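You operate a simulated robot arm through the tools that you are given. There is no shell and no other tool. Be economical: measure what you need, move in short steps, check, and stop when the job is done.

You are at the controls of a simulated robot arm. One attempt, no reset.

Task
Put two of the middle blue weights from the ends bench top on the mend bench shelf. Fetch the small grey block and set it on the pink paper pad. Put the small white spool on the right rack middle shelf. Take the small yellow spool on the tall rack upper shelf and put it away on the right rack top shelf. Put the thin orange coil on the blue machine top. Fetch the mini black bobbin and set it on the blue machine top. Put the pink sponge on the blue machine top away on the grey rack upper shelf. Put the white-lid tub on the grey rack upper shelf. Put the blue ink bottle on the tall rack low shelf. Take the yellow cloth on the build bench top and put it away on the line bench top. Switch the blue switch off. Any order will do. Set down upright: small white spool, small yellow spool, white-lid tub, blue ink bottle.

It is judged by the outcome, as a careful person would: the job done as asked, and still so three seconds after it is handed in. It fails if anything else is knocked over, pushed out of place, dropped, spilled or broken. Lids that push on must go on centred and level and be pressed home; caps that screw on are set level and turned clockwise until they are tight. Flat cloth is picked up by pressing the open fingertips on it (5 to 10 N) and closing them slowly along it; thin cloth reads only 2 to 8 mm in the jaws.

Robot
A 7-joint arm with a two-finger parallel gripper on a trunk, on a base that drives. Base frame: it is fixed to the floor where the robot stands at the start and does not move with it; the origin is under the middle of the robot, x ahead of it, y to its left, z up; the surface under the hand at the start is at about z = 0.76. Lengths are in m, angles in degrees, forces in N, time in s.
With the tool pointing down near the work surface it reaches from about 0.22 to 0.74 m from the robot's upright axis, wherever it stands. Its first joint turns from -166.0 to 166.0 degrees. Places, roughly: blue ink bottle [0.75, 6.5, 0.75]; blue machine top [6.3, 0.8, 1.1]; blue switch [0.4, 4.6, 1.7]; grey rack upper shelf [7.6, 6.2, 1.2]; line bench top [8.8, 1.3, 0.8]; mend bench shelf [0.6, 1.8, 0.2]; middle blue weight (4x4x2 cm) [0.6, -0.3, 0.8]; mini black bobbin (6x6x5 cm) [5.2, 0.3, 0.8]; pink paper pad (20x27x2 cm) [6.2, 1.3, 1.1]; pink sponge (8x5x5 cm) [6.6, 0.7, 1.1]; right rack middle shelf [0.5, 4.3, 0.4]; right rack top shelf [0.5, 4.3, 0.8]; small grey block (6x4x3 cm) [6.7, 1.3, 1.1]; small white spool (6x6x8 cm) [0.5, 3.2, 0.8]; small yellow spool (6x6x8 cm) [0.3, 3.8, 1.2]; tall rack low shelf [0.5, 3.8, 0.4]; thin orange coil (15x15x5 cm) [5.3, 1.5, 0.8]; white-lid tub (7x7x8 cm) [10.4, 6, 0.2]; yellow cloth (6x5x3 cm) [0.7, 7.6, 0.6]. Payload 1.57 kg.
The TCP is the grasp point between the finger pads, 0.03 m short of the fingertips. In the tool frame z runs along the fingers and y along their closing line. The gripper opens to 0.11 m. The fingers are 0.024 m wide and 0.012 m thick; the gripper's body (0.048 by 0.112 m) begins 0.078 m behind the TCP.
Orientation is that of the tool frame in the base frame, as a unit quaternion [x, y, z, w]. With the fingers straight down and closing along the base's y, the tool's x points along the base's -x, its y along +y and its z along -z.

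Tools
- The arm moves only by the tool drive_tool. Its argument "motion" is a list of rows, each a list of 7 numbers: the turn, a rotation vector about the tool's x, y, z in degrees, then the shift along the tool's x, y, z in m, then the finger opening in m, from 0 to 0.11. In form: [[ax, ay, az, x, y, z, grip], ...]. A call has 1 to 20 rows; each row is the pose to reach, as a shift and turn from the pose commanded when the call began, along the tool's axes at that moment. Rows are played at 5 a second. More than 0.05 m and 8.6 degrees between two rows, or a gripper value outside its range, and nothing of the call is played. A pose out of reach is approached as far as the arm can. The call stops where the force on the tool passes 40 N (or 10 N more than at its start, if that is more) or the arm is blocked; 0.2 s more then pass. Each finger travels about 0.045 m/s and halts on what it meets, pressing with about 37 N; the grip force reading is that of the motor and also rises with nothing between the fingers. The clock runs only during rows and for 0.2 s after the last one: add rows that repeat a pose to give the fingers time. It gives the time, the measured TCP pose, the force on the tool (base axes), the opening and the grip force at its end, in the units of the frame above (readings bear some noise), with the torque about the TCP (base axes, N m) and any sound that the robot's microphone picked up.
- Cameras (640 x 400 px; columns grow to the right, rows downward): "scene" is now at [0.008, 0.1691, 1.5204]; the picture's right is [0.18, -0.98, 0.00], its down [-0.84, -0.15, -0.52] and it looks along [0.51, 0.09, -0.85] (base axes); focal length 292 px, centre (320, 200). "wrist" rides on the gripper at [0.07, 0.016, -0.141] in the tool frame; the picture's right is [-0.23, 0.97, 0.00], its down [-0.86, -0.20, -0.48] and it looks along [-0.47, -0.11, 0.88] (tool axes); focal length 222 px, centre (320, 200). There is no depth. A picture from a camera that has moved, and an enlarged one, comes with that camera's place and axes in the base frame and with its lens.
- snapshot(camera): a new picture of that camera. The clock stands still meanwhile.
- lift_body(by): slides the trunk up (or, below 0, down) by that many m; the arm and the scene camera ride with it, the base frame stays. It gives what a move gives, with no picture.
- roll_base(legs): drives the robot by 1 to 6 legs, each [ahead, turn to the left] in m and degrees, along the robot's own axes; the way and the turn of a leg run together, so that a leg with both is an arc; at most 1.5 m and 180 degrees a leg. The arm and the cameras ride along, it lands a little off, and it stops where it bumps. It gives what a move gives.
- turn_head(pan, tilt): turns the head with the scene camera to pan (to the left, within 155 degrees either way) and tilt (down, from -29 to 69), counted from straight ahead of the robot. It gives what a move gives.
- close_up(camera, box): a new picture of the part [left, top, right, bottom] of that camera's present view, enlarged. The clock stands still meanwhile.
- finish_job(): hands the job in; it is judged then, once.

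Go step by step. Nothing tells you exact positions but the pictures and the camera data: compare them with the known pose of the tool, close in by small moves and look again before you grip or let go. The budget is 556 turns and 360 pictures, counting those below and the enlarged ones. Unless the task says otherwise, let go and move clear before handing in, and close with one line.

The tools are called after "Emit:" by a JSON object that holds its "method" and its "body". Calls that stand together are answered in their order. drive_tool: Moves the arm, as the interface text tells. Its arguments: {"type":"object","properties":{"motion":{"type":"array","items":{"type":"array","items":{"type":"number"}}}},"required":["motion"]} The other tools are called the same way: lift_body (by) slides the trunk up or down; roll_base (legs) drives the base; turn_head (pan, tilt) turns the head that bears the scene camera; snapshot (camera) takes a picture; close_up (camera, box) takes an enlarged picture of a part of a camera's view; finish_job () hands the job in.

At the start:

```text
clock: 0.0
eef_pos: [0.5043, -0.0603, 0.981]
tcp_rot: [0.0, 1.0, 0.001, 0.0]
contact_force: [0.5, 1.2, 0.2]
wrist_torque: [-0.01, -0.01, -0.02]
width: 0.1098
grip_force: 0.0
trunk travel left (down, up): [-0.475, 0.115]
robot x, y, heading: [-0.001, -0.0006, 0.1]
head pan, tilt: [10.3, 58.7]
```

scene: 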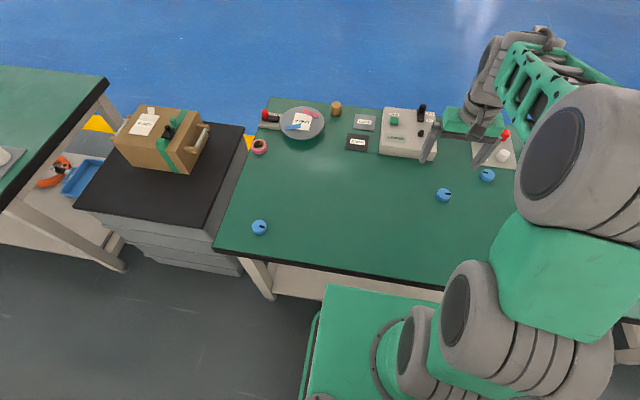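
wrist: 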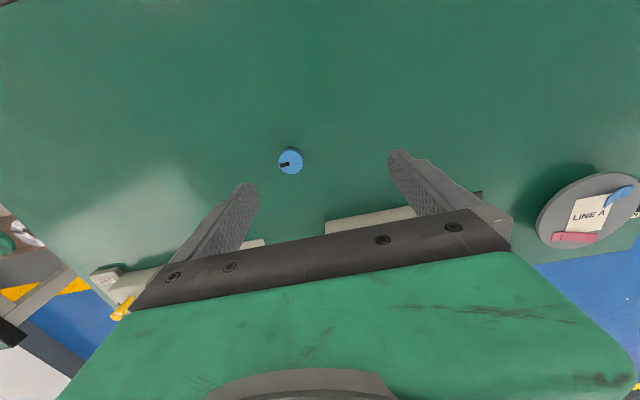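

I see the ends bench with three blue weights, at about (0.54,-0.11), (0.64,-0.25) and (0.33,0.40). I'll take a closer look before picking one.

Emit:
{"method": "close_up", "body": {"camera": "scene", "box": [400, 90, 560, 220]}}

Emit:
{"method": "close_up", "body": {"camera": "scene", "box": [200, 90, 400, 250]}}

```text
3.08 times, centred on (480, 155) of scene
camera zoom: at [0.008, 0.1691, 1.5204], right [0.18, -0.98, 0.0], down [-0.84, -0.15, -0.52], along [0.51, 0.09, -0.85], focal length 899 px, centre (-172, 338)
```

zoom: 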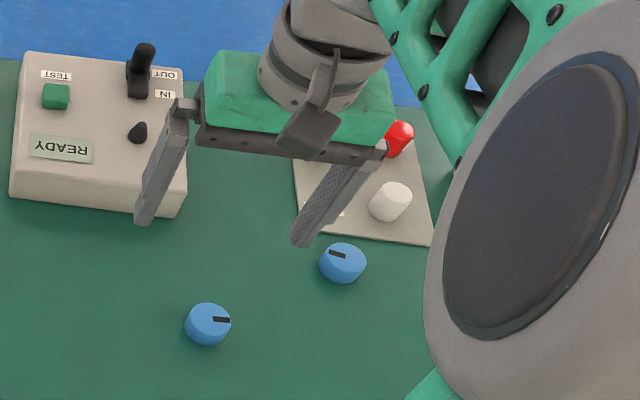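

```text
2.50 times, centred on (300, 170) of scene
camera zoom: at [0.008, 0.1691, 1.5204], right [0.18, -0.98, 0.0], down [-0.84, -0.15, -0.52], along [0.51, 0.09, -0.85], focal length 731 px, centre (370, 275)
```

zoom: 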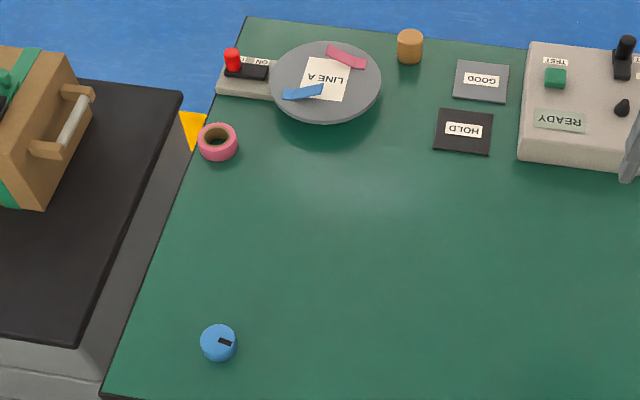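

I'll look at the mend bench shelf first, so I can choose the grasp angle.

Emit:
{"method": "turn_head", "body": {"pan": 65, "tilt": 35}}

Emit:
{"method": "snapshot", "body": {"camera": "scene"}}

```text
clock: 1.2
eef_pos: [0.5052, -0.06, 0.9804]
tcp_rot: [0.0, 1.0, -0.001, 0.0]
contact_force: [0.1, 0.5, 0.0]
wrist_torque: [-0.01, 0.01, -0.02]
width: 0.1099
grip_force: 0.0
trunk travel left (down, up): [-0.475, 0.115]
robot x, y, heading: [-0.0007, 0.0001, 0.4]
head pan, tilt: [65.0, 35.0]
```

```text
355 pictures are left
camera scene: at [-0.0218, 0.2367, 1.5531], right [0.91, -0.42, 0.0], down [-0.24, -0.52, -0.82], along [0.35, 0.74, -0.57], focal length 292 px, centre (320, 200)
```

scene: 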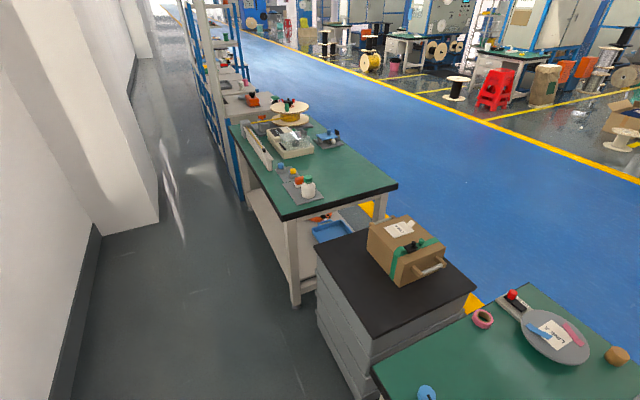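

The mend bench's shelf is open on the aisle side, so I'll grip a weight with the tool tilted 45° forward. First I move above the nearest weight.

Emit:
{"method": "drive_tool", "body": {"motion": [[0, -7.5, 0, 0.009, -0.009, 0.015, 0.09], [0, -15, 0, 0.018, -0.018, 0.03, 0.09], [0, -22.5, 0, 0.027, -0.027, 0.045, 0.09], [0, -30, 0, 0.036, -0.036, 0.06, 0.09], [0, -37.5, 0, 0.045, -0.045, 0.08, 0.09], [0, -45, 0, 0.055, -0.053, 0.1, 0.09]]}}

Emit:
{"method": "snapshot", "body": {"camera": "wrist"}}

Emit:
{"method": "turn_head", "body": {"pan": -10, "tilt": 55}}

Emit:
{"method": "snapshot", "body": {"camera": "scene"}}

```text
clock: 2.6
eef_pos: [0.4499, -0.1135, 0.8807]
tcp_rot: [0.0, 0.924, 0.0, 0.383]
contact_force: [-0.1, 0.6, 0.7]
wrist_torque: [0.02, 0.02, -0.01]
width: 0.0899
grip_force: 0.1
trunk travel left (down, up): [-0.475, 0.115]
robot x, y, heading: [-0.0042, 0.0042, 0.1]
head pan, tilt: [65.0, 35.0]
```

```text
354 pictures are left
camera wrist: at [0.2999, -0.0963, 0.93], right [0.16, 0.97, 0.16], down [0.26, -0.2, 0.94], along [0.95, -0.11, -0.29], focal length 222 px, centre (320, 200)
```

wrist: 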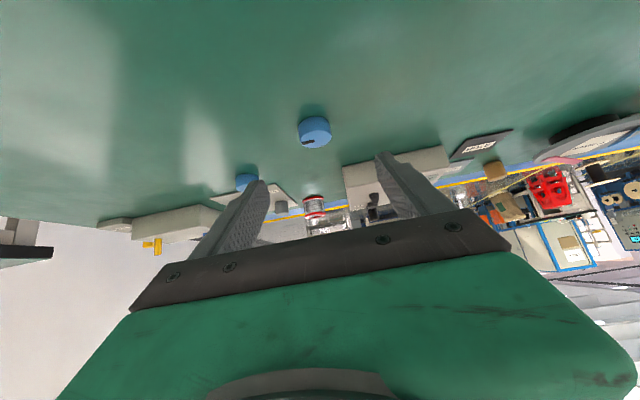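

```text
clock: 4.1
eef_pos: [0.45, -0.1128, 0.8796]
tcp_rot: [0.0, 0.924, 0.0, 0.382]
contact_force: [-0.2, 1.0, 0.4]
wrist_torque: [-0.02, -0.01, 0.02]
width: 0.0901
grip_force: 0.0
trunk travel left (down, up): [-0.475, 0.115]
robot x, y, heading: [-0.0017, 0.0035, 0.1]
head pan, tilt: [-10.0, 55.0]
```

```text
353 pictures are left
camera scene: at [0.0119, 0.1444, 1.5249], right [-0.17, -0.98, 0.0], down [-0.81, 0.14, -0.57], along [0.57, -0.1, -0.82], focal length 292 px, centre (320, 200)
```

scene: 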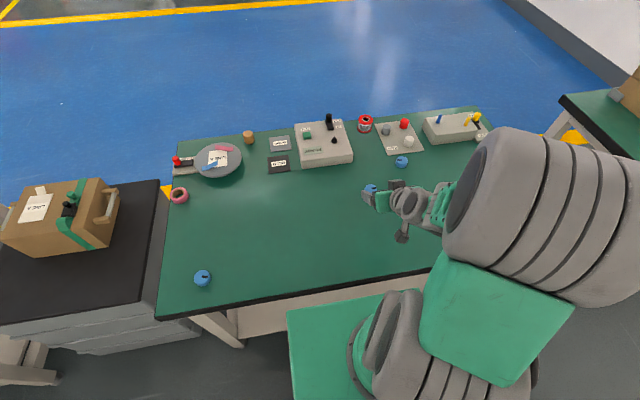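

Weight 1 is at about (0.535,-0.115). I approach along the tool axis and stop just above the surface.

Emit:
{"method": "drive_tool", "body": {"motion": [[0, 0, 0, 0.002, -0.001, 0.04, 0.07], [0, 0, 0, 0.004, -0.0015, 0.07, 0.07], [0, 0, 0, 0.005, -0.0015, 0.095, 0.07], [0, 0, 0, 0.005, -0.0015, 0.1, 0.07]]}}

Emit:
{"method": "snapshot", "body": {"camera": "wrist"}}

```text
clock: 5.1
eef_pos: [0.5179, -0.1161, 0.8068]
tcp_rot: [0.0, 0.924, -0.001, 0.383]
contact_force: [-0.1, 0.1, 0.6]
wrist_torque: [-0.02, 0.05, -0.02]
width: 0.07
grip_force: 0.2
trunk travel left (down, up): [-0.475, 0.115]
robot x, y, heading: [0.0024, -0.0017, -0.1]
head pan, tilt: [-10.0, 55.0]
```

```text
352 pictures are left
camera wrist: at [0.3686, -0.0995, 0.8576], right [0.16, 0.97, 0.16], down [0.27, -0.2, 0.94], along [0.95, -0.11, -0.29], focal length 222 px, centre (320, 200)
```

wrist: 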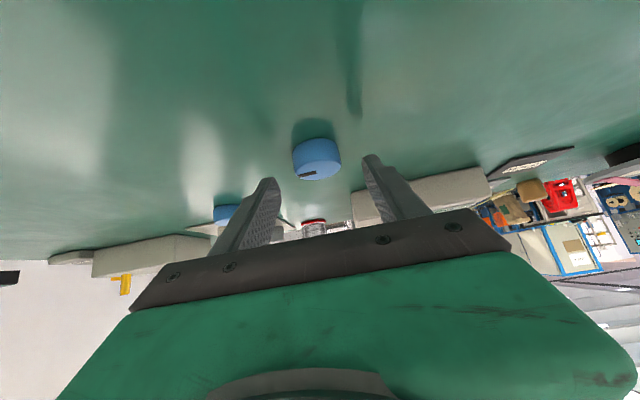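

The weight is centred between the fingertips. I lower the last bit and close.

Emit:
{"method": "drive_tool", "body": {"motion": [[0, 0, 0, 0.003, 0.001, 0.006, 0.07], [0, 0, 0, 0.0064, 0.0015, 0.012, 0.07], [0, 0, 0, 0.0064, 0.0015, 0.012, 0.05], [0, 0, 0, 0.0064, 0.0015, 0.012, 0.03], [0, 0, 0, 0.0064, 0.0015, 0.012, 0.03], [0, 0, 0, 0.0064, 0.0015, 0.012, 0.03]]}}

Emit:
{"method": "snapshot", "body": {"camera": "wrist"}}

```text
clock: 6.5
eef_pos: [0.5206, -0.1127, 0.7916]
tcp_rot: [0.0, 0.924, 0.0, 0.383]
contact_force: [0.9, -2.7, 0.3]
wrist_torque: [0.02, -0.03, -0.04]
width: 0.0389
grip_force: 32.3
trunk travel left (down, up): [-0.475, 0.115]
robot x, y, heading: [-0.0024, -0.0014, -0.2]
head pan, tilt: [-10.0, 55.0]
```

```text
351 pictures are left
camera wrist: at [0.3727, -0.0966, 0.8431], right [0.16, 0.97, 0.16], down [0.27, -0.2, 0.94], along [0.95, -0.11, -0.29], focal length 222 px, centre (320, 200)
```

wrist: 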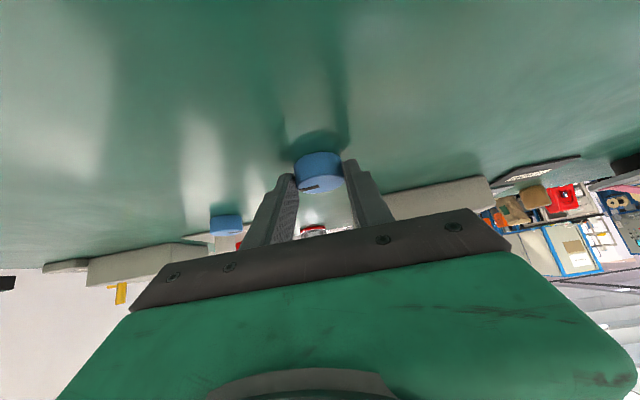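

Gripped at 39 mm. I lift and retract before driving.

Emit:
{"method": "drive_tool", "body": {"motion": [[0, 0, 0, -0.03, 0, -0.03, 0.03], [0, 0, 0, -0.06, 0, -0.06, 0.03], [0, 0, 0, -0.09, 0, -0.09, 0.03], [0, 0, 0, -0.12, 0, -0.12, 0.03], [0, 0, 0, -0.15, 0, -0.15, 0.03], [0, 0, 0, -0.177, 0, -0.177, 0.03], [0, 0, 0, -0.147, 0, -0.207, 0.03], [0, 0, 0, -0.117, 0, -0.237, 0.03], [0, 0, 0, -0.087, 0, -0.267, 0.03], [0, 0, 0, -0.06, 0, -0.3, 0.03]]}}

Emit:
{"method": "turn_head", "body": {"pan": 60, "tilt": 50}}

Emit:
{"method": "snapshot", "body": {"camera": "scene"}}

```text
clock: 8.8
eef_pos: [0.3497, -0.0955, 0.9904]
tcp_rot: [0.029, 0.938, 0.097, 0.331]
contact_force: [0.4, -0.3, 0.1]
wrist_torque: [0.02, -0.02, 0.0]
width: 0.0299
grip_force: 0.1
trunk travel left (down, up): [-0.475, 0.115]
robot x, y, heading: [0.002, 0.0, 0.1]
head pan, tilt: [-10.0, 55.0]
stopped in row 10: the arm was blocked; the commanded pose is now the measured one
```

```text
clock: 10.2
eef_pos: [0.3498, -0.0952, 0.9901]
tcp_rot: [0.029, 0.938, 0.096, 0.331]
contact_force: [-0.3, -1.6, -0.2]
wrist_torque: [0.03, 0.0, -0.02]
width: 0.0298
grip_force: 0.1
trunk travel left (down, up): [-0.475, 0.115]
robot x, y, heading: [0.0, 0.0022, -0.0]
head pan, tilt: [60.0, 50.0]
```

```text
350 pictures are left
camera scene: at [-0.0205, 0.2236, 1.5314], right [0.87, -0.5, 0.0], down [-0.38, -0.66, -0.64], along [0.32, 0.56, -0.77], focal length 292 px, centre (320, 200)
```

scene: 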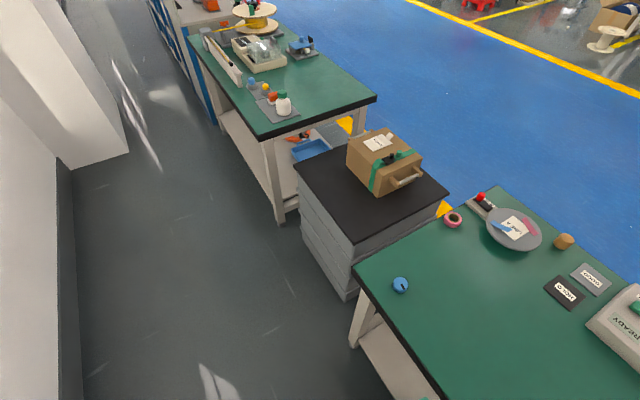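

The fingers are empty, so the weight slipped out during the lift. I need to find where it is.

Emit:
{"method": "turn_head", "body": {"pan": -10, "tilt": 55}}

Emit:
{"method": "snapshot", "body": {"camera": "scene"}}

Emit:
{"method": "snapshot", "body": {"camera": "wrist"}}

```text
clock: 11.6
eef_pos: [0.3476, -0.0953, 0.9894]
tcp_rot: [0.028, 0.938, 0.097, 0.332]
contact_force: [0.9, 0.1, -0.8]
wrist_torque: [0.0, 0.04, -0.01]
width: 0.03
grip_force: 0.1
trunk travel left (down, up): [-0.475, 0.115]
robot x, y, heading: [-0.0005, -0.0011, -0.3]
head pan, tilt: [-10.0, 55.0]
```

```text
349 pictures are left
camera scene: at [0.0119, 0.1445, 1.5249], right [-0.17, -0.98, 0.0], down [-0.81, 0.14, -0.57], along [0.56, -0.1, -0.82], focal length 292 px, centre (320, 200)
```

scene: 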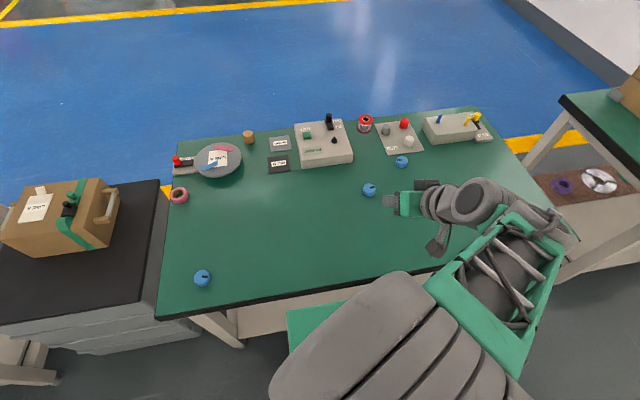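

```text
348 pictures are left
camera wrist: at [0.2057, -0.0935, 1.0579], right [0.17, 0.93, 0.34], down [0.37, -0.37, 0.85], along [0.92, -0.02, -0.4], focal length 222 px, centre (320, 200)
```

wrist: 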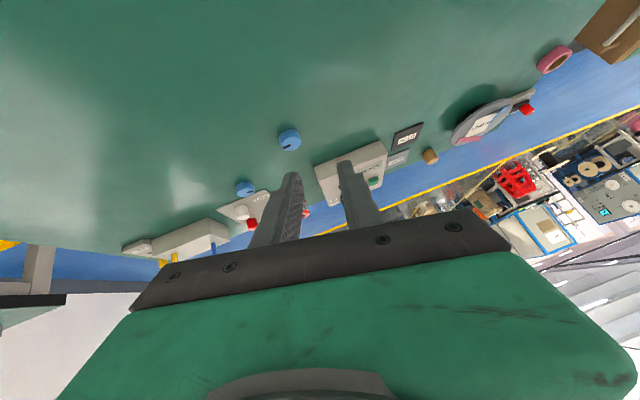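

The weight is still upright near its original spot. I had gripped too shallow and it slid out. I'll regrip with a steeper 30° tilt and go further over it.

Emit:
{"method": "drive_tool", "body": {"motion": [[2, 1.8, -1.2, -0.008, -0.009, 0.035, 0.07], [4, 3.6, -2.4, -0.016, -0.018, 0.07, 0.07], [6, 5.4, -3.6, -0.024, -0.027, 0.106, 0.07], [8, 7.2, -4.8, -0.032, -0.036, 0.142, 0.07], [9.9, 8.9, -6, -0.039, -0.043, 0.177, 0.07], [9.9, 8.9, -6, -0.039, -0.043, 0.177, 0.07]]}}

Emit:
{"method": "snapshot", "body": {"camera": "wrist"}}

```text
clock: 13.0
eef_pos: [0.4902, -0.113, 0.8735]
tcp_rot: [0.0, 0.966, 0.0, 0.259]
contact_force: [0.5, -0.3, -0.5]
wrist_torque: [0.02, -0.01, 0.0]
width: 0.0704
grip_force: 0.1
trunk travel left (down, up): [-0.475, 0.115]
robot x, y, heading: [0.0003, 0.0002, -0.0]
head pan, tilt: [-10.0, 55.0]
```

```text
347 pictures are left
camera wrist: at [0.3588, -0.0958, 0.961], right [0.2, 0.97, 0.11], down [0.5, -0.2, 0.84], along [0.84, -0.11, -0.53], focal length 222 px, centre (320, 200)
```

wrist: 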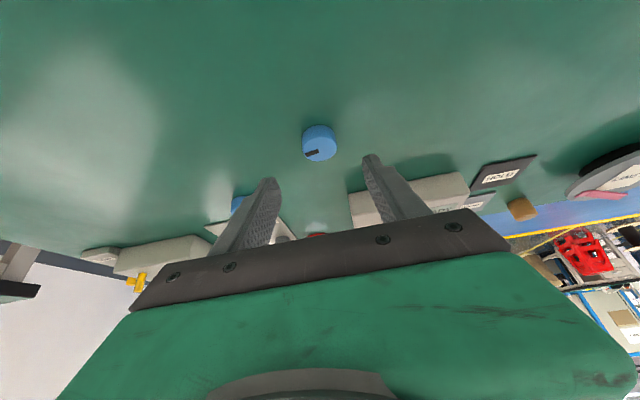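

The weight is now measured at (0.539,-0.111). I descend and grip with better overlap.

Emit:
{"method": "drive_tool", "body": {"motion": [[0, 0, 0, 0, 0.001, 0.04, 0.07], [0, 0, 0, 0.002, 0.002, 0.075, 0.07], [0, 0, 0, 0.0023, 0.002, 0.0915, 0.07], [0, 0, 0, 0.0023, 0.002, 0.0915, 0.05], [0, 0, 0, 0.0023, 0.002, 0.0915, 0.03], [0, 0, 0, 0.0023, 0.002, 0.0915, 0.02], [0, 0, 0, 0.0023, 0.002, 0.0915, 0.02]]}}

Emit:
{"method": "snapshot", "body": {"camera": "wrist"}}

```text
clock: 14.6
eef_pos: [0.5346, -0.1114, 0.7914]
tcp_rot: [0.001, 0.965, -0.001, 0.262]
contact_force: [-5.0, 8.7, 22.0]
wrist_torque: [0.77, 0.08, 0.15]
width: 0.0392
grip_force: 15.5
trunk travel left (down, up): [-0.475, 0.115]
robot x, y, heading: [-0.0003, 0.0029, -0.0]
head pan, tilt: [-10.0, 55.0]
```

```text
346 pictures are left
camera wrist: at [0.4025, -0.094, 0.8789], right [0.2, 0.97, 0.11], down [0.5, -0.2, 0.85], along [0.85, -0.11, -0.52], focal length 222 px, centre (320, 200)
```

wrist: 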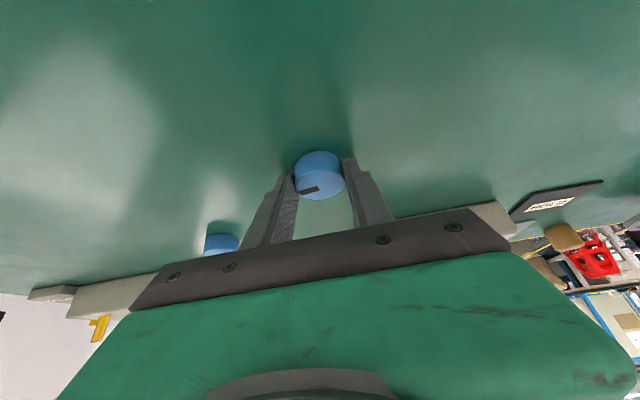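

The fingers are on the table at z≈0.792 and closed at 39 mm. I lift a little and check the hold.

Emit:
{"method": "drive_tool", "body": {"motion": [[0, 0, 0, -0.001, 0, -0.003, 0.02], [0, 0, 0, -0.005, 0, -0.009, 0.02], [0, 0, 0, -0.02, 0, -0.03, 0.02], [0, 0, 0, -0.025, 0, -0.043, 0.02]]}}

Emit:
{"method": "snapshot", "body": {"camera": "wrist"}}

```text
clock: 15.6
eef_pos: [0.5375, -0.1122, 0.8389]
tcp_rot: [0.001, 0.966, 0.0, 0.259]
contact_force: [-0.1, 0.0, -2.2]
wrist_torque: [-0.03, 0.02, -0.01]
width: 0.0385
grip_force: 36.4
trunk travel left (down, up): [-0.475, 0.115]
robot x, y, heading: [-0.0028, -0.0004, -0.1]
head pan, tilt: [-10.0, 55.0]
```

```text
345 pictures are left
camera wrist: at [0.4063, -0.0939, 0.9274], right [0.2, 0.97, 0.11], down [0.5, -0.2, 0.84], along [0.84, -0.11, -0.53], focal length 222 px, centre (320, 200)
```

wrist: 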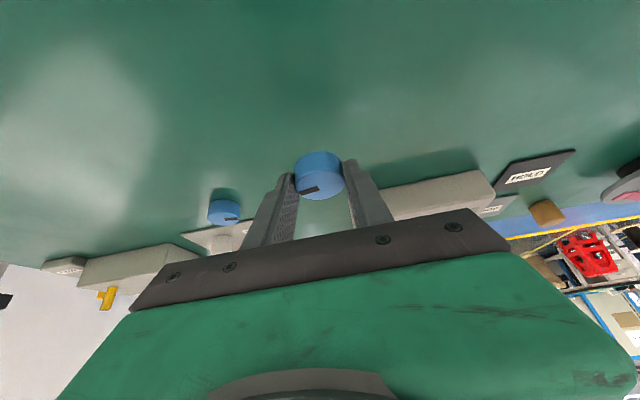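

It's held (2.2 N). I raise, retract and drive left along the aisle toward the mend bench.

Emit:
{"method": "drive_tool", "body": {"motion": [[0, 0, 0, -0.02, 0, -0.035, 0.02], [0, 0, 0, -0.04, 0, -0.07, 0.02], [0, 0, 0, -0.04, 0, -0.11, 0.02], [0, 0, 0, -0.02, 0, -0.15, 0.02], [0, 0, 0, 0, 0, -0.18, 0.02], [0, 0, 0, 0.01, 0, -0.202, 0.02]]}}

Emit:
{"method": "turn_head", "body": {"pan": 0, "tilt": 35}}

Emit:
{"method": "roll_base", "body": {"legs": [[0, 90]]}}

Emit:
{"method": "snapshot", "body": {"camera": "scene"}}

```text
clock: 17.0
eef_pos: [0.4227, -0.1114, 1.0111]
tcp_rot: [0.001, 0.966, -0.001, 0.259]
contact_force: [-0.2, 0.3, -2.5]
wrist_torque: [0.02, 0.01, 0.03]
width: 0.0384
grip_force: 37.8
trunk travel left (down, up): [-0.475, 0.115]
robot x, y, heading: [0.0004, -0.0009, -0.3]
head pan, tilt: [-10.0, 55.0]
```

```text
clock: 17.8
eef_pos: [0.423, -0.1119, 1.011]
tcp_rot: [-0.001, 0.966, 0.001, 0.259]
contact_force: [0.3, -1.2, -1.5]
wrist_torque: [-0.01, 0.0, 0.0]
width: 0.0384
grip_force: 37.2
trunk travel left (down, up): [-0.475, 0.115]
robot x, y, heading: [0.0014, 0.0015, 0.1]
head pan, tilt: [0.0, 35.0]
```

```text
clock: 19.3
eef_pos: [0.4347, -0.0378, 1.009]
tcp_rot: [-0.082, 0.962, 0.021, 0.258]
contact_force: [0.2, -0.6, -1.4]
wrist_torque: [0.01, 0.05, -0.01]
width: 0.0385
grip_force: 36.8
trunk travel left (down, up): [-0.475, 0.115]
robot x, y, heading: [-0.0016, 0.0001, 9.8]
head pan, tilt: [0.0, 35.0]
stopped in leg 1: the robot was blocked; the commanded pose is now the measured one
```

```text
344 pictures are left
camera scene: at [0.0011, 0.1592, 1.5531], right [0.17, -0.99, 0.0], down [-0.57, -0.1, -0.82], along [0.81, 0.14, -0.57], focal length 292 px, centre (320, 200)
```

scene: 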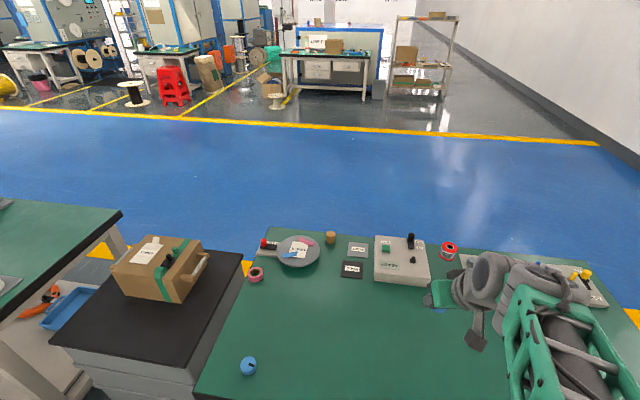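

The base bumped on the right front while turning near the bench. I'll look down at the base to judge its clearance.

Emit:
{"method": "turn_head", "body": {"pan": 25, "tilt": 69}}

Emit:
{"method": "snapshot", "body": {"camera": "scene"}}

Emit:
{"method": "turn_head", "body": {"pan": 110, "tilt": 60}}

Emit:
{"method": "snapshot", "body": {"camera": "scene"}}

```text
clock: 20.3
eef_pos: [0.4342, -0.0377, 1.0102]
tcp_rot: [-0.083, 0.962, 0.023, 0.258]
contact_force: [-0.3, 0.4, -1.8]
wrist_torque: [-0.03, 0.01, -0.02]
width: 0.0382
grip_force: 36.9
trunk travel left (down, up): [-0.475, 0.115]
robot x, y, heading: [0.0019, 0.0013, 9.5]
head pan, tilt: [25.0, 68.8]
```

```text
343 pictures are left
camera scene: at [-0.0399, 0.1761, 1.5095], right [0.57, -0.82, 0.0], down [-0.77, -0.53, -0.36], along [0.3, 0.21, -0.93], focal length 292 px, centre (320, 200)
```

scene: 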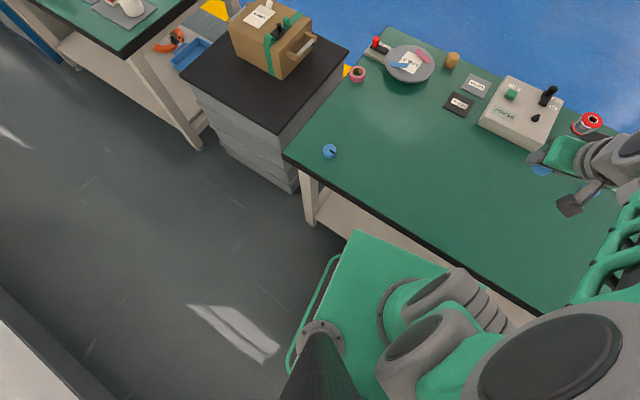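

```text
clock: 21.9
eef_pos: [0.4348, -0.0365, 1.0095]
tcp_rot: [-0.083, 0.962, 0.022, 0.258]
contact_force: [0.7, 0.2, -2.2]
wrist_torque: [0.01, 0.01, 0.06]
width: 0.0386
grip_force: 37.4
trunk travel left (down, up): [-0.475, 0.115]
robot x, y, heading: [-0.0033, -0.0011, 9.5]
head pan, tilt: [110.0, 60.0]
```

```text
342 pictures are left
camera scene: at [-0.119, 0.2021, 1.5188], right [0.87, 0.5, 0.0], down [0.43, -0.75, -0.5], along [-0.25, 0.43, -0.87], focal length 292 px, centre (320, 200)
```

scene: 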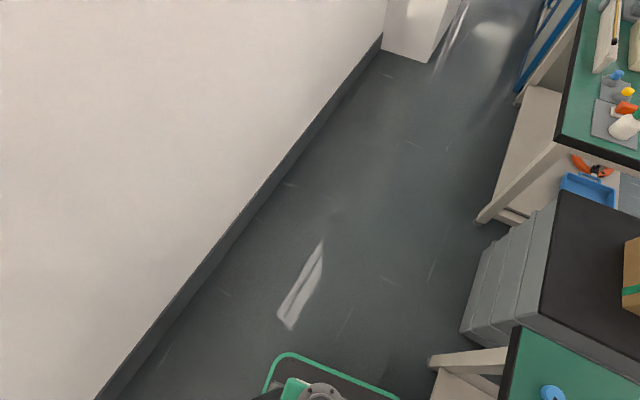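

The base is about 0.44 m wide and the aisle runs from the wall (x≈-0.83) to the benches (x≈0.3). I back up, turn left, and drive along the aisle.

Emit:
{"method": "roll_base", "body": {"legs": [[0, -9.5], [-0.22, 0], [0, 83], [1.4, 0], [0, 7]]}}

Emit:
{"method": "turn_head", "body": {"pan": -70, "tilt": 50}}

Emit:
{"method": "snapshot", "body": {"camera": "scene"}}

```text
clock: 34.9
eef_pos: [0.024, 1.7836, 1.0101]
tcp_rot: [0.69, -0.676, -0.184, -0.181]
contact_force: [0.5, -0.5, -1.8]
wrist_torque: [-0.01, 0.0, 0.01]
width: 0.0385
grip_force: 37.2
trunk travel left (down, up): [-0.475, 0.115]
robot x, y, heading: [-0.0804, 1.3637, 91.1]
head pan, tilt: [110.0, 60.0]
```

```text
clock: 37.5
eef_pos: [0.0244, 1.7846, 1.0089]
tcp_rot: [0.691, -0.676, -0.185, -0.18]
contact_force: [-0.8, 0.4, -2.2]
wrist_torque: [-0.04, 0.01, 0.02]
width: 0.0385
grip_force: 37.0
trunk travel left (down, up): [-0.475, 0.115]
robot x, y, heading: [-0.0784, 1.3611, 91.2]
head pan, tilt: [-70.0, 50.0]
```

```text
341 pictures are left
camera scene: at [-0.1589, 1.3265, 1.5314], right [0.36, -0.93, 0.0], down [-0.71, -0.28, -0.64], along [0.6, 0.23, -0.77], focal length 292 px, centre (320, 200)
```

scene: 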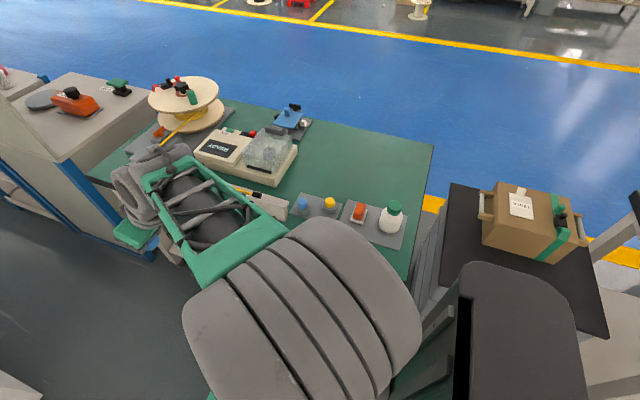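

The arm blocks the view and the shelf is low. With the arm in the open aisle I lower the trunk and look under the bench.

Emit:
{"method": "lift_body", "body": {"by": -0.4}}

Emit:
{"method": "turn_head", "body": {"pan": -80, "tilt": 35}}

Emit:
{"method": "snapshot", "body": {"camera": "scene"}}

Emit:
{"method": "snapshot", "body": {"camera": "wrist"}}

```text
clock: 41.4
eef_pos: [0.0233, 1.7847, 0.6104]
tcp_rot: [0.69, -0.676, -0.185, -0.181]
contact_force: [0.8, -0.8, -1.8]
wrist_torque: [-0.01, 0.04, 0.02]
width: 0.0385
grip_force: 37.1
trunk travel left (down, up): [-0.075, 0.515]
robot x, y, heading: [-0.0791, 1.3618, 91.2]
head pan, tilt: [-70.0, 50.0]
```

```text
clock: 42.1
eef_pos: [0.0245, 1.7841, 0.6106]
tcp_rot: [0.69, -0.676, -0.186, -0.181]
contact_force: [0.0, 0.1, -2.7]
wrist_torque: [-0.02, -0.02, -0.02]
width: 0.0386
grip_force: 37.3
trunk travel left (down, up): [-0.075, 0.515]
robot x, y, heading: [-0.0822, 1.3595, 91.1]
head pan, tilt: [-80.0, 35.0]
```

```text
340 pictures are left
camera scene: at [-0.1443, 1.3157, 1.153], right [0.19, -0.98, 0.0], down [-0.56, -0.11, -0.82], along [0.8, 0.16, -0.57], focal length 292 px, centre (320, 200)
```

scene: 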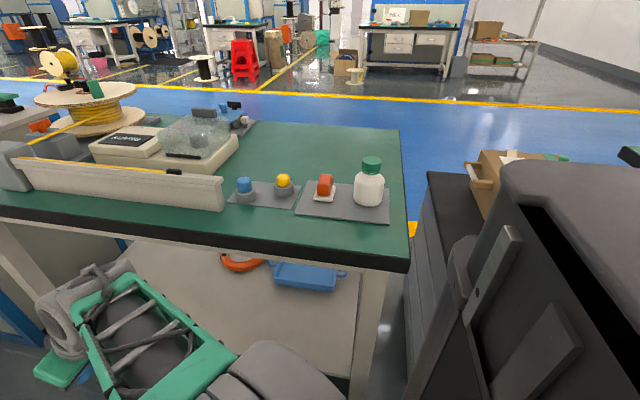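

```text
339 pictures are left
camera wrist: at [0.0105, 1.6535, 0.6978], right [-0.98, 0.18, 0.11], down [0.19, 0.51, 0.84], along [0.09, 0.84, -0.53], focal length 222 px, centre (320, 200)
```

wrist: 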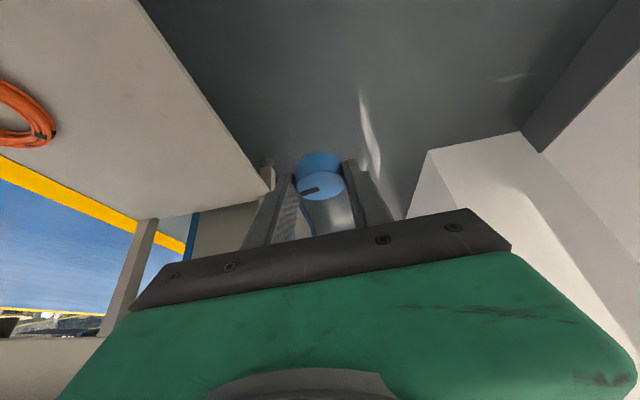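

The front of the shelf is free; the coil and tray sit at the back. I'll extend and lower the arm in the aisle, then swing it right under the bench.

Emit:
{"method": "lift_body", "body": {"by": -0.07}}

Emit:
{"method": "drive_tool", "body": {"motion": [[0, 0, 0, -0.035, 0, 0.02, 0.02], [0, 0, 0, -0.07, 0, 0.04, 0.02], [0, 0, 0, -0.095, 0, 0.065, 0.02], [0, 0, 0, -0.07, 0, 0.108, 0.02], [0, 0, 0, -0.045, 0, 0.151, 0.02], [0, 0, 0, -0.02, 0, 0.194, 0.02], [0, 0, 0, -0.004, 0, 0.233, 0.02]]}}

Emit:
{"method": "snapshot", "body": {"camera": "scene"}}

```text
clock: 43.2
eef_pos: [0.0236, 1.7848, 0.5403]
tcp_rot: [0.689, -0.676, -0.184, -0.182]
contact_force: [0.3, -0.8, -2.0]
wrist_torque: [-0.01, 0.02, -0.02]
width: 0.0385
grip_force: 37.2
trunk travel left (down, up): [-0.005, 0.585]
robot x, y, heading: [-0.0794, 1.3631, 91.2]
head pan, tilt: [-80.0, 35.0]
```

```text
clock: 44.8
eef_pos: [0.0216, 1.9049, 0.3435]
tcp_rot: [0.69, -0.676, -0.185, -0.182]
contact_force: [0.4, -0.2, -2.3]
wrist_torque: [-0.02, 0.01, 0.01]
width: 0.0385
grip_force: 36.8
trunk travel left (down, up): [-0.005, 0.585]
robot x, y, heading: [-0.0804, 1.3608, 91.1]
head pan, tilt: [-80.0, 35.0]
```

```text
338 pictures are left
camera scene: at [-0.1443, 1.3155, 1.0832], right [0.19, -0.98, 0.0], down [-0.56, -0.11, -0.82], along [0.8, 0.16, -0.57], focal length 292 px, centre (320, 200)
```

scene: 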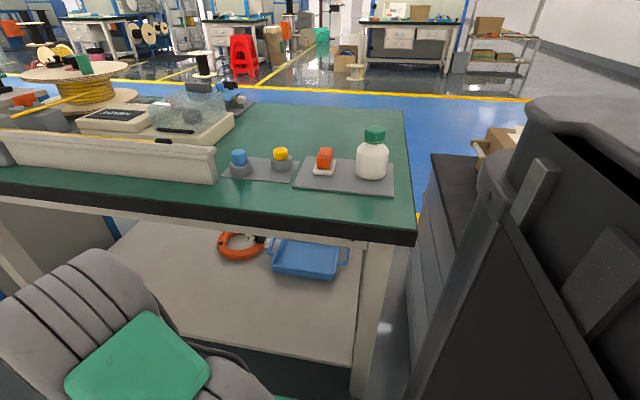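

The shelf front is clear and in full view. I swing the arm right in small steps, keeping the hand at z≈0.34.

Emit:
{"method": "drive_tool", "body": {"motion": [[2.17, 0, 3.75, 0.0088, -0.0404, -0.0051, 0.02], [4.33, 0, 7.5, 0.0203, -0.0801, -0.0117, 0.02], [6.5, 0, 11.25, 0.0344, -0.1186, -0.0199, 0.02], [8.67, 0, 15, 0.0509, -0.1559, -0.0294, 0.02], [10.8, 0, 18.75, 0.0698, -0.1917, -0.0403, 0.02], [13, 0, 22.5, 0.091, -0.2255, -0.0526, 0.02]]}}

Emit:
{"method": "snapshot", "body": {"camera": "scene"}}

Emit:
{"method": "snapshot", "body": {"camera": "wrist"}}

```text
clock: 46.2
eef_pos: [0.2517, 1.8044, 0.3427]
tcp_rot: [-0.52, 0.814, 0.14, 0.218]
contact_force: [-0.5, -0.7, -1.9]
wrist_torque: [-0.05, 0.02, -0.01]
width: 0.0382
grip_force: 37.1
trunk travel left (down, up): [-0.005, 0.585]
robot x, y, heading: [-0.079, 1.3594, 91.2]
head pan, tilt: [-80.0, 35.0]
```

```text
337 pictures are left
camera scene: at [-0.1442, 1.3158, 1.0831], right [0.19, -0.98, 0.0], down [-0.56, -0.11, -0.82], along [0.8, 0.16, -0.57], focal length 292 px, centre (320, 200)
```

scene: 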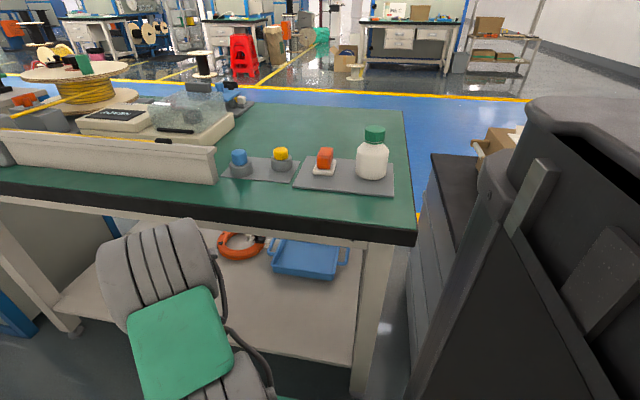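

```text
336 pictures are left
camera wrist: at [0.1813, 1.6929, 0.43], right [-0.8, 0.59, 0.11], down [0.39, 0.37, 0.84], along [0.45, 0.72, -0.53], focal length 222 px, centre (320, 200)
```

wrist: 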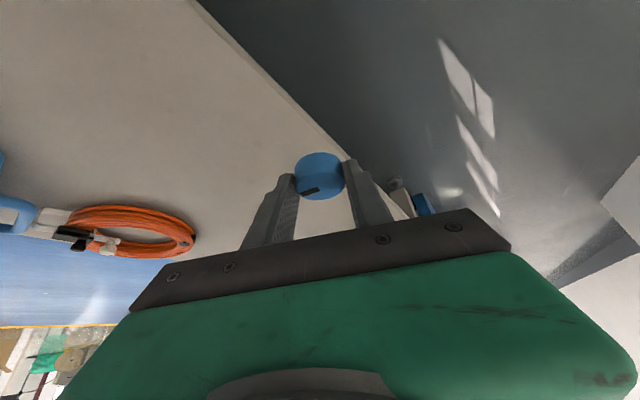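

No contact so far. I continue the swing to a free front spot at about (0.40,1.70) and lower to z≈0.30.

Emit:
{"method": "drive_tool", "body": {"motion": [[2.25, 0, 3.9, 0.012, -0.0436, 0.0, 0.02], [4.5, 0, 7.8, 0.024, -0.0872, 0.0, 0.02], [6.75, 0, 11.7, 0.037, -0.1308, 0.004, 0.02], [9, 0, 15.6, 0.0546, -0.1744, 0.0146, 0.02]]}}

Emit:
{"method": "snapshot", "body": {"camera": "scene"}}

Emit:
{"method": "snapshot", "body": {"camera": "wrist"}}

```text
clock: 47.2
eef_pos: [0.3941, 1.6978, 0.3007]
tcp_rot: [-0.386, 0.885, 0.104, 0.238]
contact_force: [0.4, 0.0, -1.7]
wrist_torque: [-0.03, 0.01, 0.03]
width: 0.0383
grip_force: 37.3
trunk travel left (down, up): [-0.005, 0.585]
robot x, y, heading: [-0.0791, 1.363, 91.0]
head pan, tilt: [-80.0, 35.0]
```

```text
335 pictures are left
camera scene: at [-0.1443, 1.3157, 1.0831], right [0.19, -0.98, 0.0], down [-0.56, -0.11, -0.82], along [0.8, 0.16, -0.57], focal length 292 px, centre (320, 200)
```

scene: 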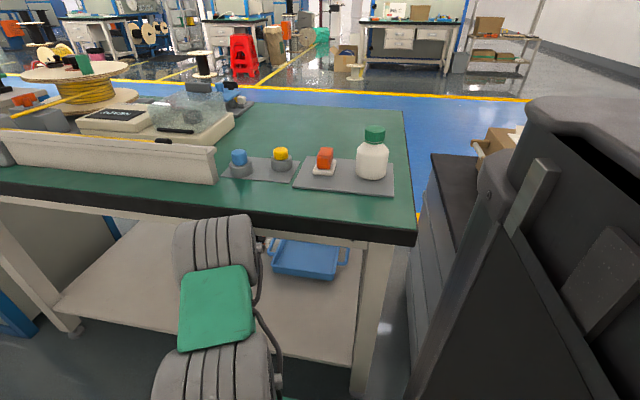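

```text
334 pictures are left
camera wrist: at [0.2926, 1.613, 0.3879], right [-0.58, 0.81, 0.11], down [0.49, 0.23, 0.84], along [0.65, 0.54, -0.53], focal length 222 px, centre (320, 200)
```

wrist: 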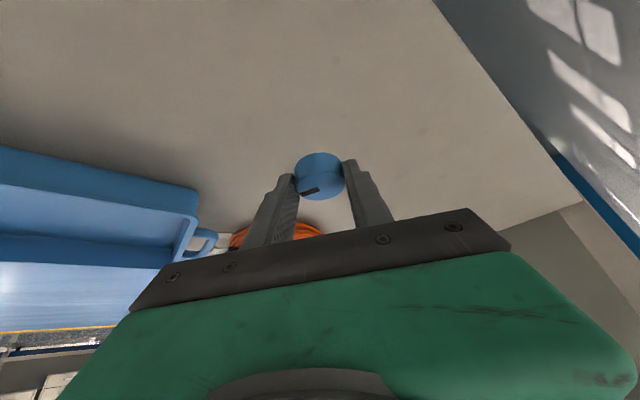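

The hand is well over the empty shelf. I lower gently toward it.

Emit:
{"method": "drive_tool", "body": {"motion": [[0, 0, 0, 0.01, 0, 0.01732, 0.02], [0, 0, 0, 0.02, 0, 0.0346, 0.02], [0, 0, 0, 0.025, 0, 0.0433, 0.02], [0, 0, 0, 0.029, 0, 0.0502, 0.02]]}}

Emit:
{"method": "snapshot", "body": {"camera": "wrist"}}

```text
clock: 48.2
eef_pos: [0.3922, 1.6952, 0.2437]
tcp_rot: [-0.386, 0.886, 0.103, 0.237]
contact_force: [-0.1, 0.4, -2.3]
wrist_torque: [-0.04, 0.02, -0.02]
width: 0.0382
grip_force: 37.3
trunk travel left (down, up): [-0.005, 0.585]
robot x, y, heading: [-0.0769, 1.3574, 91.0]
head pan, tilt: [-80.0, 35.0]
```

```text
333 pictures are left
camera wrist: at [0.2908, 1.61, 0.3306], right [-0.58, 0.81, 0.11], down [0.49, 0.23, 0.84], along [0.65, 0.54, -0.53], focal length 222 px, centre (320, 200)
```

wrist: 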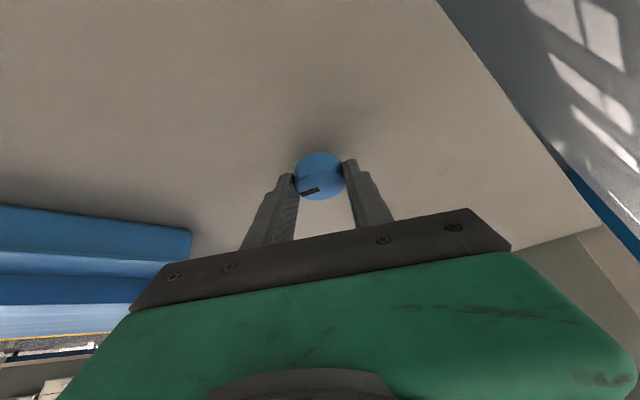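

Not touching yet; I lower a few more millimetres.

Emit:
{"method": "drive_tool", "body": {"motion": [[0, 0, 0, 0.002, 0, 0.0035, 0.02], [0, 0, 0, 0.004, 0, 0.0069, 0.02]]}}

Emit:
{"method": "drive_tool", "body": {"motion": [[0, 0, 0, 0.0015, 0, 0.0026, 0.02], [0, 0, 0, 0.003, 0, 0.0052, 0.02]]}}

```text
clock: 48.8
eef_pos: [0.3917, 1.694, 0.2355]
tcp_rot: [-0.386, 0.886, 0.103, 0.237]
contact_force: [0.4, -0.3, -1.9]
wrist_torque: [-0.02, -0.01, 0.02]
width: 0.0385
grip_force: 37.0
trunk travel left (down, up): [-0.005, 0.585]
robot x, y, heading: [-0.0755, 1.3602, 91.0]
head pan, tilt: [-80.0, 35.0]
```

```text
clock: 49.4
eef_pos: [0.3927, 1.6952, 0.2312]
tcp_rot: [-0.386, 0.884, 0.104, 0.24]
contact_force: [-4.0, -5.0, 18.8]
wrist_torque: [0.16, 0.4, 0.2]
width: 0.0387
grip_force: 37.1
trunk travel left (down, up): [-0.005, 0.585]
robot x, y, heading: [-0.0754, 1.3612, 91.1]
head pan, tilt: [-80.0, 35.0]
```

Contact with the shelf. I release, back off upward and check.

Emit:
{"method": "drive_tool", "body": {"motion": [[0, 0, 0, 0, 0, -0.0005, 0.04], [0, 0, 0, 0, 0, -0.001, 0.055], [0, 0, 0, 0, 0, -0.001, 0.07], [0, 0, 0, -0.01, 0, -0.02, 0.07], [0, 0, 0, -0.015, 0, -0.055, 0.07], [0, 0, 0, -0.02, 0, -0.09, 0.07]]}}

Emit:
{"method": "snapshot", "body": {"camera": "wrist"}}

```text
clock: 50.8
eef_pos: [0.3725, 1.6735, 0.3164]
tcp_rot: [-0.387, 0.885, 0.104, 0.237]
contact_force: [-0.3, -0.6, -0.8]
wrist_torque: [-0.03, -0.03, 0.0]
width: 0.07
grip_force: 0.0
trunk travel left (down, up): [-0.005, 0.585]
robot x, y, heading: [-0.0757, 1.3592, 91.2]
head pan, tilt: [-80.0, 35.0]
```

```text
332 pictures are left
camera wrist: at [0.2699, 1.5892, 0.4042], right [-0.58, 0.81, 0.11], down [0.49, 0.23, 0.84], along [0.65, 0.54, -0.53], focal length 222 px, centre (320, 200)
```

wrist: 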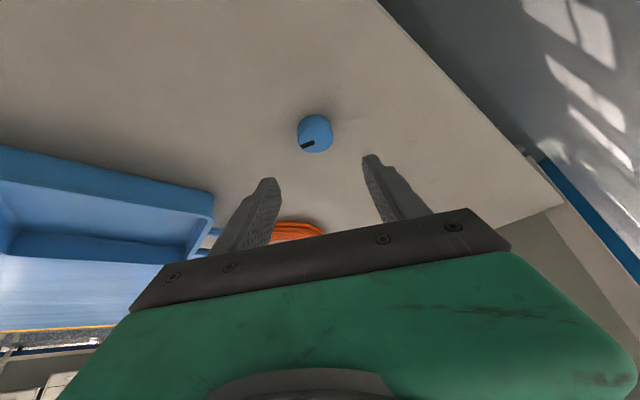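

Weight 1 lies flat on the shelf. I swing the arm back out into the aisle the same way.

Emit:
{"method": "drive_tool", "body": {"motion": [[-2.1, 0, -3.64, -0.0061, 0.0394, 0.0036, 0.07], [-4.2, 0, -7.27, -0.0098, 0.0793, 0.0057, 0.07], [-6.3, 0, -10.91, -0.0109, 0.1194, 0.0063, 0.07], [-8.4, 0, -14.55, -0.0094, 0.1594, 0.0055, 0.07], [-10.5, 0, -18.19, -0.0055, 0.1993, 0.0032, 0.07], [-12.6, 0, -21.82, 0.001, 0.2387, -0.0006, 0.07], [-14.7, 0, -25.46, 0.01, 0.2773, -0.0058, 0.07], [-16.8, 0, -29.1, 0.0215, 0.3152, -0.0124, 0.07], [-18.9, 0, -32.73, 0.0352, 0.352, -0.0204, 0.07], [-21, 0, -36.37, 0.0514, 0.3876, -0.0297, 0.07], [-23.1, 0, -40.0, 0.0696, 0.4216, -0.0402, 0.07], [-25.2, 0, -43.65, 0.0901, 0.454, -0.052, 0.07]]}}

Emit:
{"method": "lift_body", "body": {"by": 0.47}}

```text
clock: 53.4
eef_pos: [-0.0329, 1.9068, 0.3172]
tcp_rot: [0.726, -0.637, -0.194, -0.171]
contact_force: [-0.4, -0.3, 0.5]
wrist_torque: [0.02, 0.01, 0.02]
width: 0.0702
grip_force: 0.1
trunk travel left (down, up): [-0.005, 0.585]
robot x, y, heading: [-0.0786, 1.3609, 91.2]
head pan, tilt: [-80.0, 35.0]
```

```text
refused: 0.47 is not a number from -0.4 to 0.4
```

I raise the trunk and drive back to the ends bench for the third weight near (0.33,0.40).

Emit:
{"method": "lift_body", "body": {"by": 0.4}}

Emit:
{"method": "lift_body", "body": {"by": 0.15}}

Emit:
{"method": "drive_tool", "body": {"motion": [[0, 0, 0, -0.005, 0, -0.04, 0.07], [0, 0, 0, 0.0, 0, -0.08, 0.07], [0, 0, 0, 0.01, 0, -0.12, 0.07], [0, 0, 0, 0.02, 0, -0.155, 0.07], [0, 0, 0, 0.03, 0, -0.19, 0.07]]}}

Emit:
{"method": "roll_base", "body": {"legs": [[-1.0, 0]]}}

Emit:
{"method": "snapshot", "body": {"camera": "scene"}}

```text
clock: 57.2
eef_pos: [-0.0322, 1.9076, 0.717]
tcp_rot: [0.726, -0.637, -0.195, -0.171]
contact_force: [-0.6, 0.1, 0.1]
wrist_torque: [-0.01, 0.0, 0.0]
width: 0.0702
grip_force: 0.0
trunk travel left (down, up): [-0.405, 0.185]
robot x, y, heading: [-0.0773, 1.3602, 91.4]
head pan, tilt: [-80.0, 35.0]
```

```text
clock: 59.0
eef_pos: [-0.0322, 1.9078, 0.8658]
tcp_rot: [0.727, -0.636, -0.194, -0.172]
contact_force: [-0.9, 0.7, -0.2]
wrist_torque: [-0.02, 0.0, -0.01]
width: 0.0701
grip_force: 0.1
trunk travel left (down, up): [-0.555, 0.035]
robot x, y, heading: [-0.0798, 1.3577, 91.0]
head pan, tilt: [-80.0, 35.0]
```

```text
clock: 60.2
eef_pos: [-0.0157, 1.7877, 1.0153]
tcp_rot: [0.727, -0.637, -0.194, -0.171]
contact_force: [0.3, 0.4, 0.2]
wrist_torque: [-0.03, 0.05, -0.05]
width: 0.0701
grip_force: 0.0
trunk travel left (down, up): [-0.555, 0.035]
robot x, y, heading: [-0.0753, 1.3597, 91.2]
head pan, tilt: [-80.0, 35.0]
```

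```text
clock: 65.3
eef_pos: [0.002, 0.7971, 1.016]
tcp_rot: [0.723, -0.64, -0.193, -0.172]
contact_force: [-0.2, -0.4, 0.1]
wrist_torque: [0.02, -0.04, 0.0]
width: 0.0697
grip_force: 0.1
trunk travel left (down, up): [-0.555, 0.035]
robot x, y, heading: [-0.0644, 0.3656, 90.6]
head pan, tilt: [-80.0, 35.0]
```

```text
331 pictures are left
camera scene: at [-0.1316, 0.3251, 1.6331], right [0.18, -0.98, 0.0], down [-0.56, -0.1, -0.82], along [0.81, 0.15, -0.57], focal length 292 px, centre (320, 200)
```

scene: 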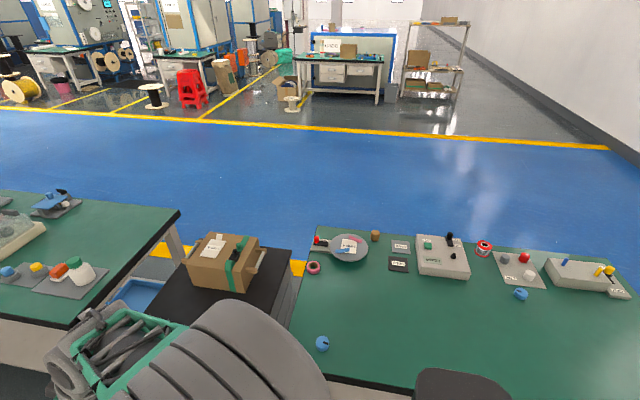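

Weight 3 is at (0.344,0.408). I swing the arm right, staying high, to above the ends bench.

Emit:
{"method": "drive_tool", "body": {"motion": [[2.9, 0, 5.02, 0.0145, -0.0408, -0.0084, 0.07], [5.8, 0, 10.05, 0.0326, -0.0792, -0.0188, 0.07], [8.7, 0, 15.07, 0.0536, -0.1152, -0.031, 0.07], [11.6, 0, 20.09, 0.0777, -0.1482, -0.0449, 0.07], [14.5, 0, 25.11, 0.1042, -0.1781, -0.0602, 0.07], [17.4, 0, 30.14, 0.1331, -0.2044, -0.0769, 0.07], [20.3, 0, 35.16, 0.1638, -0.2271, -0.0946, 0.07], [23.2, 0, 40.18, 0.1962, -0.2459, -0.1133, 0.07], [26.1, 0, 45.2, 0.2298, -0.2607, -0.1327, 0.07], [29, 0, 50.23, 0.2643, -0.2713, -0.1526, 0.07], [31.9, 0, 55.25, 0.2993, -0.2779, -0.1728, 0.07], [34.8, 0, 60.27, 0.3344, -0.2802, -0.1931, 0.07], [37.7, 0, 65.3, 0.3692, -0.2785, -0.2132, 0.07]]}}

Emit:
{"method": "snapshot", "body": {"camera": "wrist"}}

```text
clock: 68.2
eef_pos: [0.3305, 0.4049, 1.0142]
tcp_rot: [-0.18, 0.949, 0.049, 0.255]
contact_force: [-0.2, 0.0, 0.3]
wrist_torque: [0.0, 0.02, 0.0]
width: 0.0698
grip_force: 0.2
trunk travel left (down, up): [-0.555, 0.035]
robot x, y, heading: [-0.0675, 0.3694, 90.5]
head pan, tilt: [-80.0, 35.0]
```

```text
330 pictures are left
camera wrist: at [0.202, 0.3727, 1.1023], right [-0.17, 0.98, 0.11], down [0.54, 0.0, 0.84], along [0.82, 0.21, -0.53], focal length 222 px, centre (320, 200)
```

wrist: 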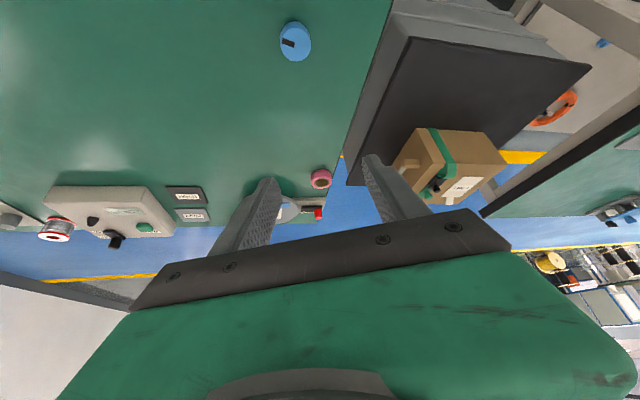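

I descend most of the way and re-measure.

Emit:
{"method": "drive_tool", "body": {"motion": [[0, 0, 0, 0.032, 0, 0.035, 0.07], [0, 0, 0, 0.064, 0, 0.07, 0.07], [0, 0, 0, 0.096, 0, 0.106, 0.07], [0, 0, 0, 0.096, 0, 0.106, 0.07]]}}

Emit:
{"method": "snapshot", "body": {"camera": "wrist"}}

```text
clock: 69.2
eef_pos: [0.2981, 0.3971, 0.8747]
tcp_rot: [-0.18, 0.949, 0.048, 0.254]
contact_force: [0.4, -0.3, -0.1]
wrist_torque: [0.01, 0.02, -0.01]
width: 0.0699
grip_force: 0.1
trunk travel left (down, up): [-0.555, 0.035]
robot x, y, heading: [-0.0659, 0.3692, 90.4]
head pan, tilt: [-80.0, 35.0]
```

```text
329 pictures are left
camera wrist: at [0.1711, 0.3637, 0.9615], right [-0.17, 0.98, 0.11], down [0.54, 0.0, 0.84], along [0.82, 0.21, -0.53], focal length 222 px, centre (320, 200)
```

wrist: 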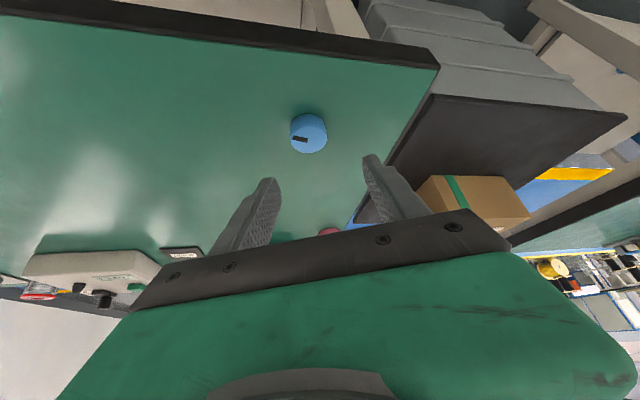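

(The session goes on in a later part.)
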